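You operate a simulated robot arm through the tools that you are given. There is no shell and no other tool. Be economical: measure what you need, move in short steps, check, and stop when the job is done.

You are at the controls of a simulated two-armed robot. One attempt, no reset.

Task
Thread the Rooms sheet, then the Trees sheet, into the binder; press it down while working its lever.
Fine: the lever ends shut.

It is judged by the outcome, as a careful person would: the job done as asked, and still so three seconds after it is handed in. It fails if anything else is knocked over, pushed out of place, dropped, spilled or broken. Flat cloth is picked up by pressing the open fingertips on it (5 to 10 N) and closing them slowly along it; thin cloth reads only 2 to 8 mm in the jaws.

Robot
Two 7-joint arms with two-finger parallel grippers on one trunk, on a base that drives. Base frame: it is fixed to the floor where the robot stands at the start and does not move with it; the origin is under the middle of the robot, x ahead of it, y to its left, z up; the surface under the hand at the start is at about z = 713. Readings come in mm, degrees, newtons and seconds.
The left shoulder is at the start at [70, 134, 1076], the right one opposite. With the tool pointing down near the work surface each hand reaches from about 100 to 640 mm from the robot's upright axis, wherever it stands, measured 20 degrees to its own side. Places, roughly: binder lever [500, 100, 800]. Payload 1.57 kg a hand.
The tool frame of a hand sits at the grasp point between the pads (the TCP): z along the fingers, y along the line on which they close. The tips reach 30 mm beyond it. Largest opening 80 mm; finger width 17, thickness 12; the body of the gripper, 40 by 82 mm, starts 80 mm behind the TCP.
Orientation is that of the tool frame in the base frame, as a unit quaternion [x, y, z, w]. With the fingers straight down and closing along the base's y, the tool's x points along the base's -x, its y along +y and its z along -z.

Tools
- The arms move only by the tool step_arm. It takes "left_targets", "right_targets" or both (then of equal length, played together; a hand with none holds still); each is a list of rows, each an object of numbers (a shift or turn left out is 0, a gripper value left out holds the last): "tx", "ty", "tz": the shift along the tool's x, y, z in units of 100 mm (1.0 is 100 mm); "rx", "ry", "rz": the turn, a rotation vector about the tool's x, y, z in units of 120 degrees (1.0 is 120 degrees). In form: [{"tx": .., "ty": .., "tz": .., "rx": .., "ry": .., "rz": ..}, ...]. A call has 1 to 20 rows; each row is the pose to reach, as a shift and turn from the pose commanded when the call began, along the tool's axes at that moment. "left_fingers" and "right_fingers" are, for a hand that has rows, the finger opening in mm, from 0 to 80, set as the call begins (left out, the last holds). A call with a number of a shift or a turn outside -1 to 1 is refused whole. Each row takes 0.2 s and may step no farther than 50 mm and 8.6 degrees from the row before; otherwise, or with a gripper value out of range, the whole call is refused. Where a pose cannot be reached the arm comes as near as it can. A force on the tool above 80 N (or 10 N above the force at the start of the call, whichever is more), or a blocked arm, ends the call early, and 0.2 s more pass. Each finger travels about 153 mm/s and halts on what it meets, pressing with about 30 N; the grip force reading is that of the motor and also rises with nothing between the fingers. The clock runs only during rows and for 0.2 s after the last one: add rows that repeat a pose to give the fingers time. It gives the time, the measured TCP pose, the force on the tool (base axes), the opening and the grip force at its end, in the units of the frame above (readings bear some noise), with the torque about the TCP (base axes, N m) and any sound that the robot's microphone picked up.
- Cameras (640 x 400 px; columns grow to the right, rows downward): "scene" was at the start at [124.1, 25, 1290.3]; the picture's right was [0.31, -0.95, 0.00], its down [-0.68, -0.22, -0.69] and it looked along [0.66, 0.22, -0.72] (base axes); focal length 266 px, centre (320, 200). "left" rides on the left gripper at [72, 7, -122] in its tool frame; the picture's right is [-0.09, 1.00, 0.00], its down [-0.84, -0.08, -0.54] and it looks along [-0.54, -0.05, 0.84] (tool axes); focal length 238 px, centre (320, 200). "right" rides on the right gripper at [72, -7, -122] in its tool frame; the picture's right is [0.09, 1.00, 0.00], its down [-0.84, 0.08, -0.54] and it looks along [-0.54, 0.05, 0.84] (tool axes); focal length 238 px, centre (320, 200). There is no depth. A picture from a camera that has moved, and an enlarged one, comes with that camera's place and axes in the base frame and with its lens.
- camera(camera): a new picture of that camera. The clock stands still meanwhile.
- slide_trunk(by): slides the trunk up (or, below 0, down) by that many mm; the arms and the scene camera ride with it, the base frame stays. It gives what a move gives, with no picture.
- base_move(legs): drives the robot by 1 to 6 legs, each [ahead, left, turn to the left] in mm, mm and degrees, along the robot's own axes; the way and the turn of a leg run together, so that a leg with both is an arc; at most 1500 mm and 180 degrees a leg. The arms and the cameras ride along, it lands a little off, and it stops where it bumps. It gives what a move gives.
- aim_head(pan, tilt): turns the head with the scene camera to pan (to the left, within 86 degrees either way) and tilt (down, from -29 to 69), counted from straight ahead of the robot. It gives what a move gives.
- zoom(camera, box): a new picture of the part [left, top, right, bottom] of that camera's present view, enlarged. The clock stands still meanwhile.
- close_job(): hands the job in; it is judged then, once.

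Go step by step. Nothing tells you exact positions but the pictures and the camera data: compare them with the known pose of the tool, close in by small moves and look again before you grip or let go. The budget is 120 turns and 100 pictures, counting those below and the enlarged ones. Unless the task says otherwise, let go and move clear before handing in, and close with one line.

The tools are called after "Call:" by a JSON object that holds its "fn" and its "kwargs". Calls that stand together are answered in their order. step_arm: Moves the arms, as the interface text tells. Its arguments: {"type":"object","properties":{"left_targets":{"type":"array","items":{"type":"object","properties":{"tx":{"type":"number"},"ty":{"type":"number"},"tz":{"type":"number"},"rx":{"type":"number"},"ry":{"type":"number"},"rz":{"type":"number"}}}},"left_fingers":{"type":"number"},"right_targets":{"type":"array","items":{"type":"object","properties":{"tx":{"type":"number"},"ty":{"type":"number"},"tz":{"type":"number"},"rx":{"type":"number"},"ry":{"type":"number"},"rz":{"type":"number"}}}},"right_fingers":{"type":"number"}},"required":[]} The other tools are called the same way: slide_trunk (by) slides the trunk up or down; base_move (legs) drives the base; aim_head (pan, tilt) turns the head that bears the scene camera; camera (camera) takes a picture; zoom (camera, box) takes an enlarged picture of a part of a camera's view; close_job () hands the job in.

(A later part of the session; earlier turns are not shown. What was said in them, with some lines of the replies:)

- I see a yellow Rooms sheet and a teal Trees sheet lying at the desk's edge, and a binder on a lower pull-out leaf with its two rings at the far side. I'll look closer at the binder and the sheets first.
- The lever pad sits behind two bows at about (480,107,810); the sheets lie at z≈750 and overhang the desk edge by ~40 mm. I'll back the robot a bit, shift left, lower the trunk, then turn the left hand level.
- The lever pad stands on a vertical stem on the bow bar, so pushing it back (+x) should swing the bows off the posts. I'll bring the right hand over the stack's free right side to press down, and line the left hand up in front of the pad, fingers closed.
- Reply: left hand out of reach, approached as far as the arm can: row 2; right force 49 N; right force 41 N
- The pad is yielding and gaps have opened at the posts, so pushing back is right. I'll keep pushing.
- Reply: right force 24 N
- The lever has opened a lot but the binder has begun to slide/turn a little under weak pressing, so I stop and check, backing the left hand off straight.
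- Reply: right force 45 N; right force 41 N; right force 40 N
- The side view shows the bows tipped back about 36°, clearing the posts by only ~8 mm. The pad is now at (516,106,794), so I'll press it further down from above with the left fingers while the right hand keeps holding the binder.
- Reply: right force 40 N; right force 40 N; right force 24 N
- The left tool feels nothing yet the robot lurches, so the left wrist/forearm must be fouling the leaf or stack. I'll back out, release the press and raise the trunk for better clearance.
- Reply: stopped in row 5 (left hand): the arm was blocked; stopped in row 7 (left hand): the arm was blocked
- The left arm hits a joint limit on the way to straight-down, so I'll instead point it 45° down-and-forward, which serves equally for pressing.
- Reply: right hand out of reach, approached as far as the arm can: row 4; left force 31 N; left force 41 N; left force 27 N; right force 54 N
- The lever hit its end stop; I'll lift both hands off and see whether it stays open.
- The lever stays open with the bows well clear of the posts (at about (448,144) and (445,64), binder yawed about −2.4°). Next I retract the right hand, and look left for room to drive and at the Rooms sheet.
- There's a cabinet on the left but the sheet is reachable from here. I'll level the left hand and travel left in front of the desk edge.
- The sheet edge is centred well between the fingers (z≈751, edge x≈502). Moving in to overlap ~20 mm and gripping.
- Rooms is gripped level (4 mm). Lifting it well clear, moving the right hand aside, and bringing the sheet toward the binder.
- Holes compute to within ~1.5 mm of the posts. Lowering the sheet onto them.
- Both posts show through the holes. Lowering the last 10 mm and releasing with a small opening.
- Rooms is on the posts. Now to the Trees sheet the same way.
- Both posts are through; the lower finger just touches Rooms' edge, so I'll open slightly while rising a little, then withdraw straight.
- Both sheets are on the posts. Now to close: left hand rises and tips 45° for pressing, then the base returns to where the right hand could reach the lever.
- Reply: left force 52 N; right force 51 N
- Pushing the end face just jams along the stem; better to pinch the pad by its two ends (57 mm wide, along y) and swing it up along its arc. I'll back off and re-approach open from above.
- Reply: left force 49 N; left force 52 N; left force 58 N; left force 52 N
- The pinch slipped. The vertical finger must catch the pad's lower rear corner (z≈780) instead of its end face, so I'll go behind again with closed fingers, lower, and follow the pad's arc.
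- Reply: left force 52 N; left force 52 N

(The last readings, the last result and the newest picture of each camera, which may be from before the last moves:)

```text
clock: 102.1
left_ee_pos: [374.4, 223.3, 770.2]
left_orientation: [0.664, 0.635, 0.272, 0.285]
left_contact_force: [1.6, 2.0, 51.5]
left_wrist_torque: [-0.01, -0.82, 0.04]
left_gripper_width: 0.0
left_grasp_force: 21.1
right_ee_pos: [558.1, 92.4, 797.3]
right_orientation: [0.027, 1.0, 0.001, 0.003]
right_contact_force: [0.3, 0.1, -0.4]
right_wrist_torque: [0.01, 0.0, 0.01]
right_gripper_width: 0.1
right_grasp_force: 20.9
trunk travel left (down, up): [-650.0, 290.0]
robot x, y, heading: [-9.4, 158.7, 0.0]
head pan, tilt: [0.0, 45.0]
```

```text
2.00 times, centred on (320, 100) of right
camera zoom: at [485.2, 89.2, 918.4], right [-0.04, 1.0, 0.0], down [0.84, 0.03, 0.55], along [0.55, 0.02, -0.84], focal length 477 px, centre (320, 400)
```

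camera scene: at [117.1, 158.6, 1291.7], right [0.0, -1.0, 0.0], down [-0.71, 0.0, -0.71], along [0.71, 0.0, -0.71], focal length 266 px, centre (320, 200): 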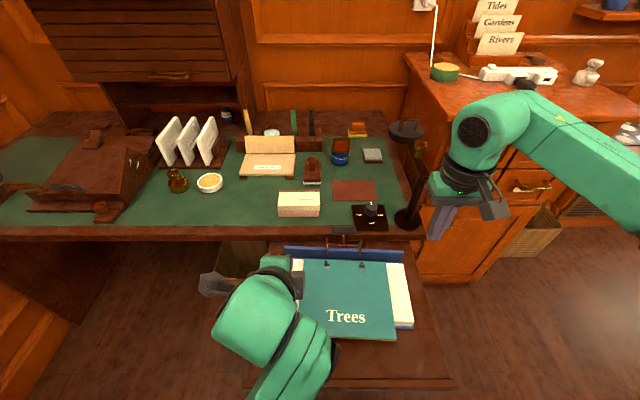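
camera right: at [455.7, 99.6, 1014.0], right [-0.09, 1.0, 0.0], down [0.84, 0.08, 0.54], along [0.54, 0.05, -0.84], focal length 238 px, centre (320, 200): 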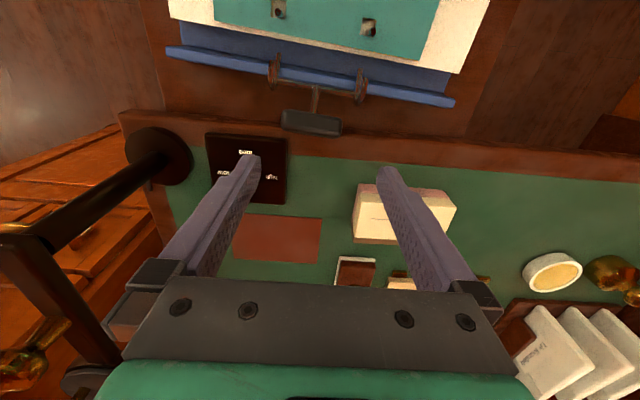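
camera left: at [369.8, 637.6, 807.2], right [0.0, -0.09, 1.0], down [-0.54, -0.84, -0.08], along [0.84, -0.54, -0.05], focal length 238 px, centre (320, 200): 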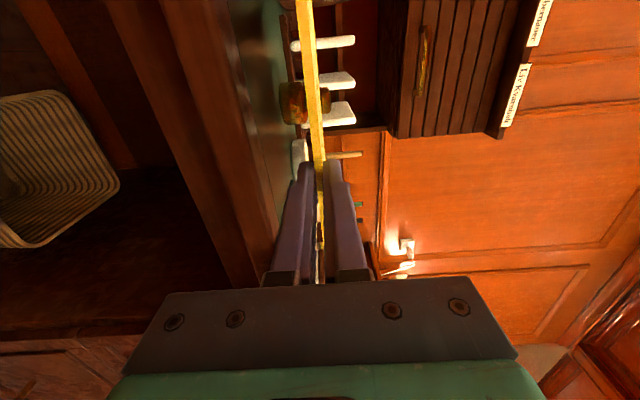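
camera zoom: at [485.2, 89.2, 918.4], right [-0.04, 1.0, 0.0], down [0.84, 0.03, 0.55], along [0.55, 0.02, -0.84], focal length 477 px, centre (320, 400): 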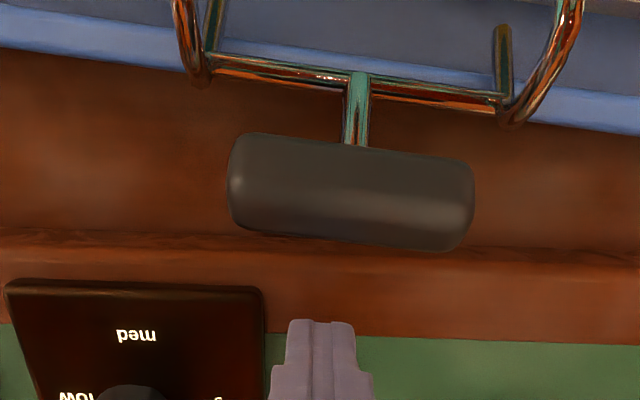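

Call:
{"fn": "step_arm", "kwargs": {"right_targets": [{"tx": 0.08, "ty": 0.06}, {"tx": 0.16, "ty": 0.06}, {"tx": 0.2, "ty": 0.06}, {"tx": 0.24, "ty": 0.06, "tz": -0.02}, {"tx": 0.28, "ty": 0.06, "tz": -0.06}]}}

Call:
{"fn": "zoom", "kwargs": {"camera": "right", "box": [200, 0, 440, 200]}}

```text
clock: 103.3
left_ee_pos: [373.4, 223.4, 770.6]
left_orientation: [0.665, 0.635, 0.272, 0.284]
left_contact_force: [1.2, 0.9, 52.5]
left_wrist_torque: [0.0, -0.81, 0.0]
left_gripper_width: 0.0
left_grasp_force: 21.0
right_ee_pos: [530.3, 99.7, 803.6]
right_orientation: [0.027, 1.0, 0.0, 0.003]
right_contact_force: [-0.8, 0.9, 0.3]
right_wrist_torque: [-0.02, 0.01, 0.0]
right_gripper_width: 0.0
right_grasp_force: 21.2
trunk travel left (down, up): [-650.0, 290.0]
robot x, y, heading: [-9.1, 158.7, -0.3]
head pan, tilt: [0.0, 45.0]
```

```text
2.00 times, centred on (320, 100) of right
camera zoom: at [457.4, 97.0, 924.8], right [-0.04, 1.0, 0.0], down [0.84, 0.03, 0.55], along [0.55, 0.02, -0.84], focal length 477 px, centre (320, 400)
```

zoom: 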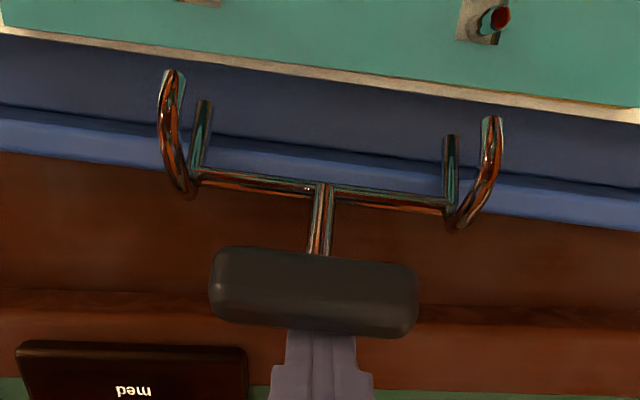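

Now it follows. Continuing along the arc.

Call:
{"fn": "step_arm", "kwargs": {"right_targets": [{"tx": 0.05, "tz": -0.04}, {"tx": 0.1, "tz": -0.07}, {"tx": 0.15, "tz": -0.11}, {"tx": 0.2, "tz": -0.14}]}}

Call:
{"fn": "zoom", "kwargs": {"camera": "right", "box": [200, 0, 440, 200]}}

```text
clock: 104.3
left_ee_pos: [374.2, 223.6, 770.8]
left_orientation: [0.665, 0.635, 0.273, 0.284]
left_contact_force: [1.1, 0.4, 53.5]
left_wrist_torque: [-0.02, -0.78, 0.0]
left_gripper_width: 0.1
left_grasp_force: 21.2
right_ee_pos: [509.1, 99.3, 817.5]
right_orientation: [0.026, 1.0, 0.0, 0.003]
right_contact_force: [2.0, 0.9, 0.6]
right_wrist_torque: [0.01, -0.01, 0.01]
right_gripper_width: 0.0
right_grasp_force: 21.1
trunk travel left (down, up): [-650.0, 290.0]
robot x, y, heading: [-13.9, 161.8, -0.1]
head pan, tilt: [0.0, 45.0]
```

```text
2.00 times, centred on (320, 100) of right
camera zoom: at [437.3, 97.2, 938.6], right [-0.04, 1.0, 0.0], down [0.84, 0.03, 0.55], along [0.55, 0.02, -0.84], focal length 477 px, centre (320, 400)
```

zoom: 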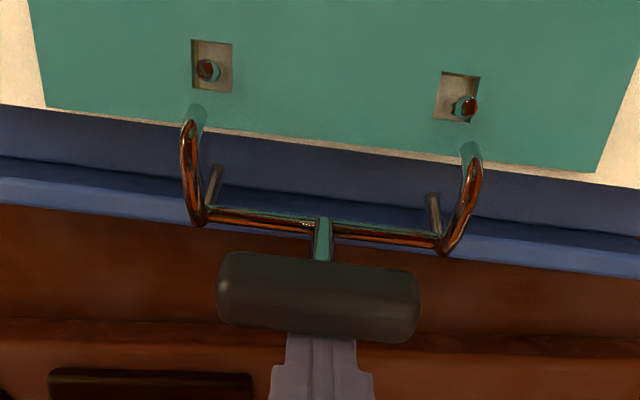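

Call:
{"fn": "step_arm", "kwargs": {"right_targets": [{"tx": 0.05, "tz": -0.02}, {"tx": 0.1, "tz": -0.04}, {"tx": 0.15, "tz": -0.05}, {"tx": 0.2, "tz": -0.05}]}}

Call:
{"fn": "zoom", "kwargs": {"camera": "right", "box": [200, 0, 440, 200]}}

```text
clock: 105.3
left_ee_pos: [374.2, 222.6, 770.3]
left_orientation: [0.665, 0.635, 0.272, 0.284]
left_contact_force: [0.8, 1.0, 52.1]
left_wrist_torque: [-0.04, -0.81, 0.01]
left_gripper_width: 0.0
left_grasp_force: 21.3
right_ee_pos: [489.9, 100.8, 821.9]
right_orientation: [0.027, 1.0, 0.001, 0.003]
right_contact_force: [1.3, -0.1, 0.2]
right_wrist_torque: [0.0, 0.02, 0.01]
right_gripper_width: 0.2
right_grasp_force: 21.4
trunk travel left (down, up): [-650.0, 290.0]
robot x, y, heading: [-13.4, 158.2, -0.2]
head pan, tilt: [0.0, 45.0]
```

```text
2.00 times, centred on (320, 100) of right
camera zoom: at [417.3, 98.7, 943.0], right [-0.04, 1.0, 0.0], down [0.84, 0.03, 0.55], along [0.55, 0.02, -0.84], focal length 477 px, centre (320, 400)
```

zoom: 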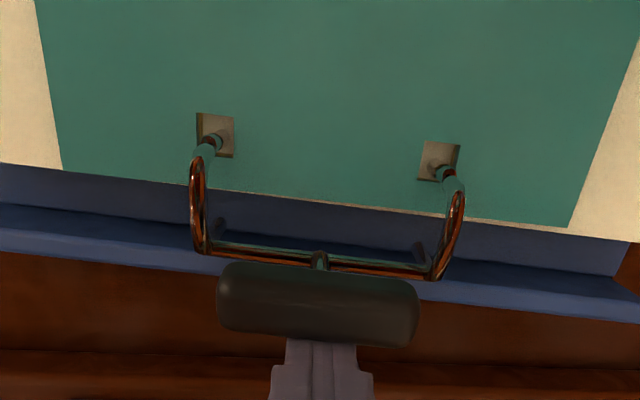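

Call:
{"fn": "step_arm", "kwargs": {"right_targets": [{"tx": 0.04}, {"tx": 0.08}, {"tx": 0.11}, {"tx": 0.13}]}}

Call:
{"fn": "zoom", "kwargs": {"camera": "right", "box": [200, 0, 440, 200]}}

```text
clock: 106.3
left_ee_pos: [373.4, 221.9, 771.0]
left_orientation: [0.665, 0.635, 0.272, 0.284]
left_contact_force: [-15.9, 2.1, 60.9]
left_wrist_torque: [-0.03, -0.42, -0.01]
left_gripper_width: 0.0
left_grasp_force: 20.9
right_ee_pos: [480.3, 100.1, 822.7]
right_orientation: [0.029, 1.0, 0.001, 0.006]
right_contact_force: [25.2, -8.4, 6.0]
right_wrist_torque: [-0.32, -0.38, 0.01]
right_gripper_width: 0.1
right_grasp_force: 21.5
trunk travel left (down, up): [-650.0, 290.0]
robot x, y, heading: [-9.3, 159.5, -0.1]
head pan, tilt: [0.0, 45.0]
```

```text
2.00 times, centred on (320, 100) of right
camera zoom: at [406.1, 97.2, 943.4], right [-0.03, 1.0, 0.0], down [0.83, 0.03, 0.55], along [0.55, 0.02, -0.83], focal length 477 px, centre (320, 400)
```

zoom: 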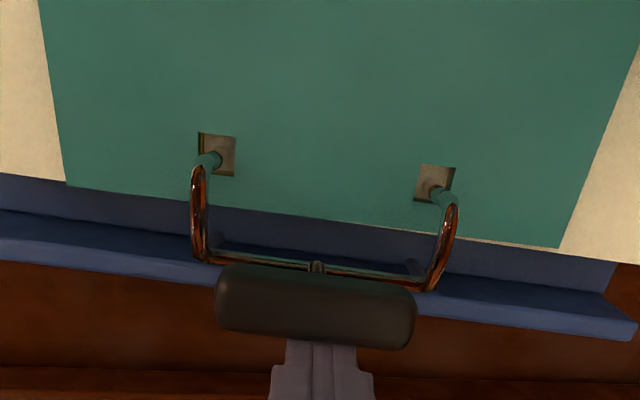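

The bows have met the posts (25 N stop). Backing the right hand off, lifting the left, and checking.

Call:
{"fn": "step_arm", "kwargs": {"right_targets": [{"tx": -0.1}, {"tx": -0.25}, {"tx": -0.4}, {"tx": -0.4, "tz": -0.3}, {"tx": -0.4, "tz": -0.6}, {"tx": -0.4, "tz": -0.95}], "left_targets": [{"ty": 0}, {"ty": 0.02, "tz": -0.02}, {"ty": 0.08, "tz": -0.08}, {"ty": 0.2, "tz": -0.2}, {"ty": 0.4, "tz": -0.4}, {"ty": 0.6, "tz": -0.6}]}}

Call:
{"fn": "zoom", "kwargs": {"camera": "scene", "box": [220, 170, 440, 308]}}

Call:
{"fn": "zoom", "kwargs": {"camera": "right", "box": [200, 0, 440, 200]}}

```text
clock: 107.7
left_ee_pos: [375.6, 223.3, 846.4]
left_orientation: [0.669, 0.638, 0.265, 0.274]
left_contact_force: [-0.3, 0.0, 0.3]
left_wrist_torque: [0.03, -0.02, 0.01]
left_gripper_width: 0.2
left_grasp_force: 20.9
right_ee_pos: [521.1, 100.8, 914.5]
right_orientation: [0.027, 1.0, 0.001, 0.0]
right_contact_force: [-0.7, -0.3, 0.0]
right_wrist_torque: [0.01, -0.01, 0.01]
right_gripper_width: 0.2
right_grasp_force: 21.5
trunk travel left (down, up): [-650.0, 290.0]
robot x, y, heading: [-13.2, 159.2, 0.0]
head pan, tilt: [0.0, 45.0]
```

```text
2.90 times, centred on (330, 239) of scene
camera zoom: at [117.0, 159.0, 1291.6], right [0.0, -1.0, 0.0], down [-0.71, 0.0, -0.71], along [0.71, 0.0, -0.71], focal length 770 px, centre (291, 87)
```

zoom: 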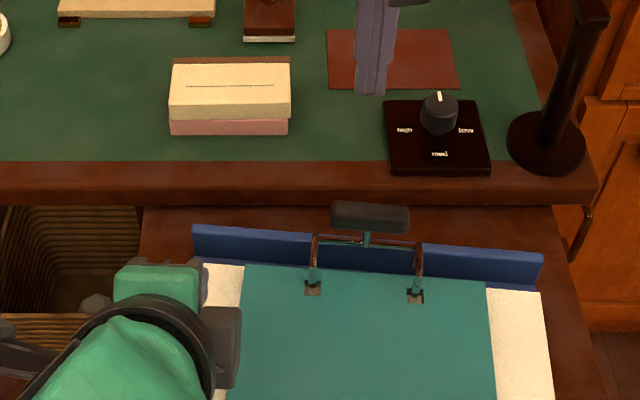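

```text
2.00 times, centred on (320, 100) of right
camera zoom: at [448.7, 98.0, 1036.2], right [-0.04, 1.0, 0.0], down [0.84, 0.03, 0.54], along [0.54, 0.02, -0.84], focal length 477 px, centre (320, 400)
```

zoom: 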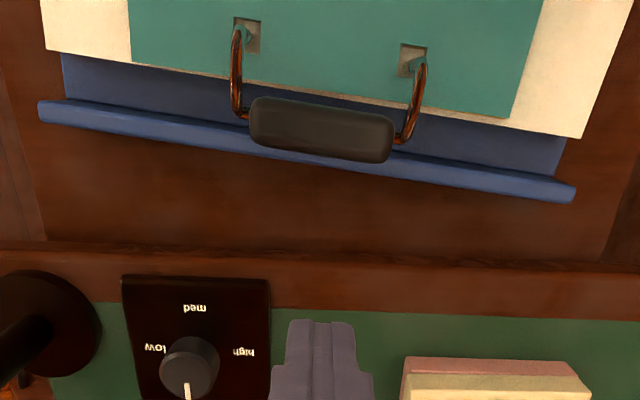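

Call:
{"fn": "zoom", "kwargs": {"camera": "scene", "box": [310, 225, 390, 285]}}

Call:
{"fn": "step_arm", "kwargs": {"left_targets": [{"ty": 0.1, "tz": -0.2}, {"ty": 0.1, "tz": -0.4}, {"ty": 0.1, "tz": -0.6, "tx": 0.2}, {"ty": 0.1, "tz": -0.6, "tx": 0.5}, {"ty": 0.1, "tz": -0.6, "tx": 0.8}], "right_targets": [{"tz": -0.1}, {"tx": 0.3, "tz": -0.1}, {"tx": 0.5, "ty": -0.3, "tz": -0.1}, {"tx": 0.7, "ty": -0.6, "tz": -0.1}, {"tx": 0.8, "ty": -0.9, "tz": -0.1}]}}

Call:
{"fn": "camera", "kwargs": {"camera": "scene"}}

Call:
{"fn": "camera", "kwargs": {"camera": "left"}}

```text
6.67 times, centred on (350, 255) of scene
camera zoom: at [117.0, 159.0, 1291.6], right [0.0, -1.0, 0.0], down [-0.71, 0.0, -0.71], along [0.71, 0.0, -0.71], focal length 1772 px, centre (120, -167)
```

zoom: 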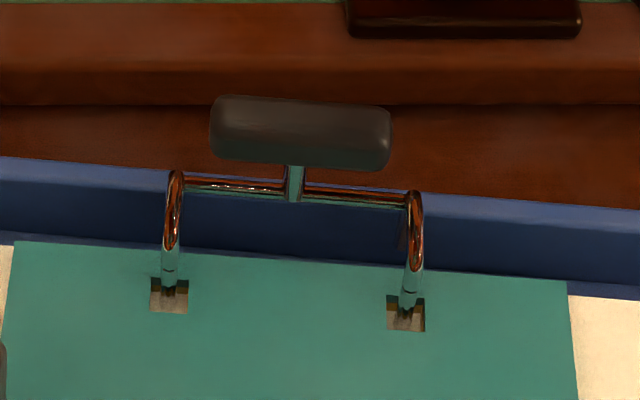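

```text
clock: 108.5
left_ee_pos: [365.8, 328.0, 861.5]
left_orientation: [0.603, 0.709, 0.319, 0.181]
left_contact_force: [0.8, 0.0, 0.6]
left_wrist_torque: [0.01, -0.03, -0.02]
left_gripper_width: 0.0
left_grasp_force: 20.6
left hand out of reach, approached as far as the arm can: row 3
right_ee_pos: [475.6, 78.5, 923.6]
right_orientation: [0.027, 1.0, 0.001, 0.001]
right_contact_force: [-0.2, -0.2, -0.1]
right_wrist_torque: [-0.02, -0.03, 0.04]
right_gripper_width: 0.0
right_grasp_force: 20.7
trunk travel left (down, up): [-650.0, 290.0]
robot x, y, heading: [-11.0, 160.0, 0.0]
head pan, tilt: [0.0, 45.0]
stopped in row 3 (left hand): the arm was blocked; the commanded pose is now the measured one
```

```text
14 pictures are left
camera scene: at [116.9, 157.3, 1291.7], right [0.0, -1.0, 0.0], down [-0.71, 0.0, -0.71], along [0.71, 0.0, -0.71], focal length 266 px, centre (320, 200)
```

scene: 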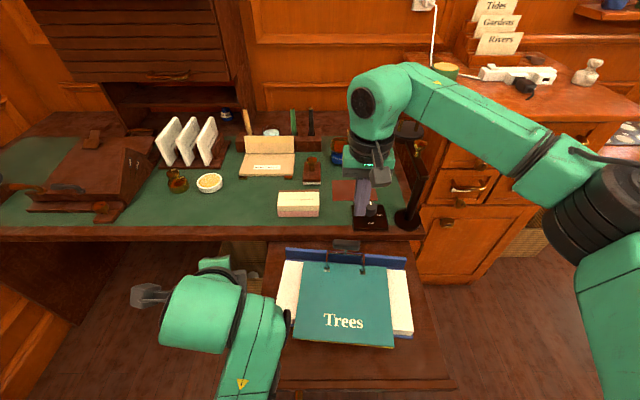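

```text
13 pictures are left
camera left: at [278.1, 370.4, 963.6], right [0.76, -0.02, 0.65], down [-0.23, -0.94, 0.24], along [0.61, -0.33, -0.72], focal length 238 px, centre (320, 200)
```

left: 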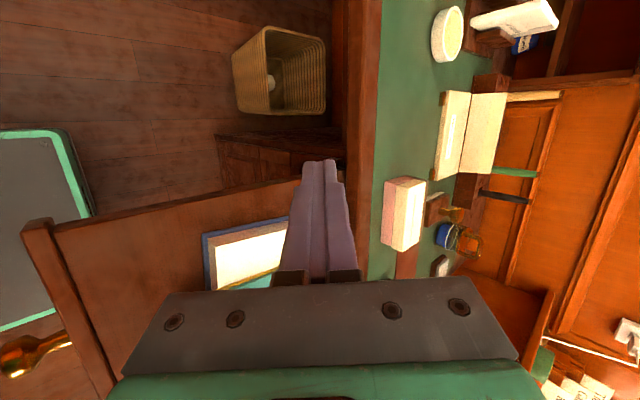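

The bows sit shut on both posts, with Rooms and then Trees threaded beneath them. Nothing else has moved, and both hands are clear, so I'm handing in.

Call:
{"fn": "close_job", "kwargs": {}}

```text
The job is handed in.
```

The Rooms sheet and then the Trees sheet are threaded on the binder's posts, and the lever is shut. The binder itself slid about 10 mm and turned a few degrees on its leaf while I worked the lever; I saw nothing else disturbed.
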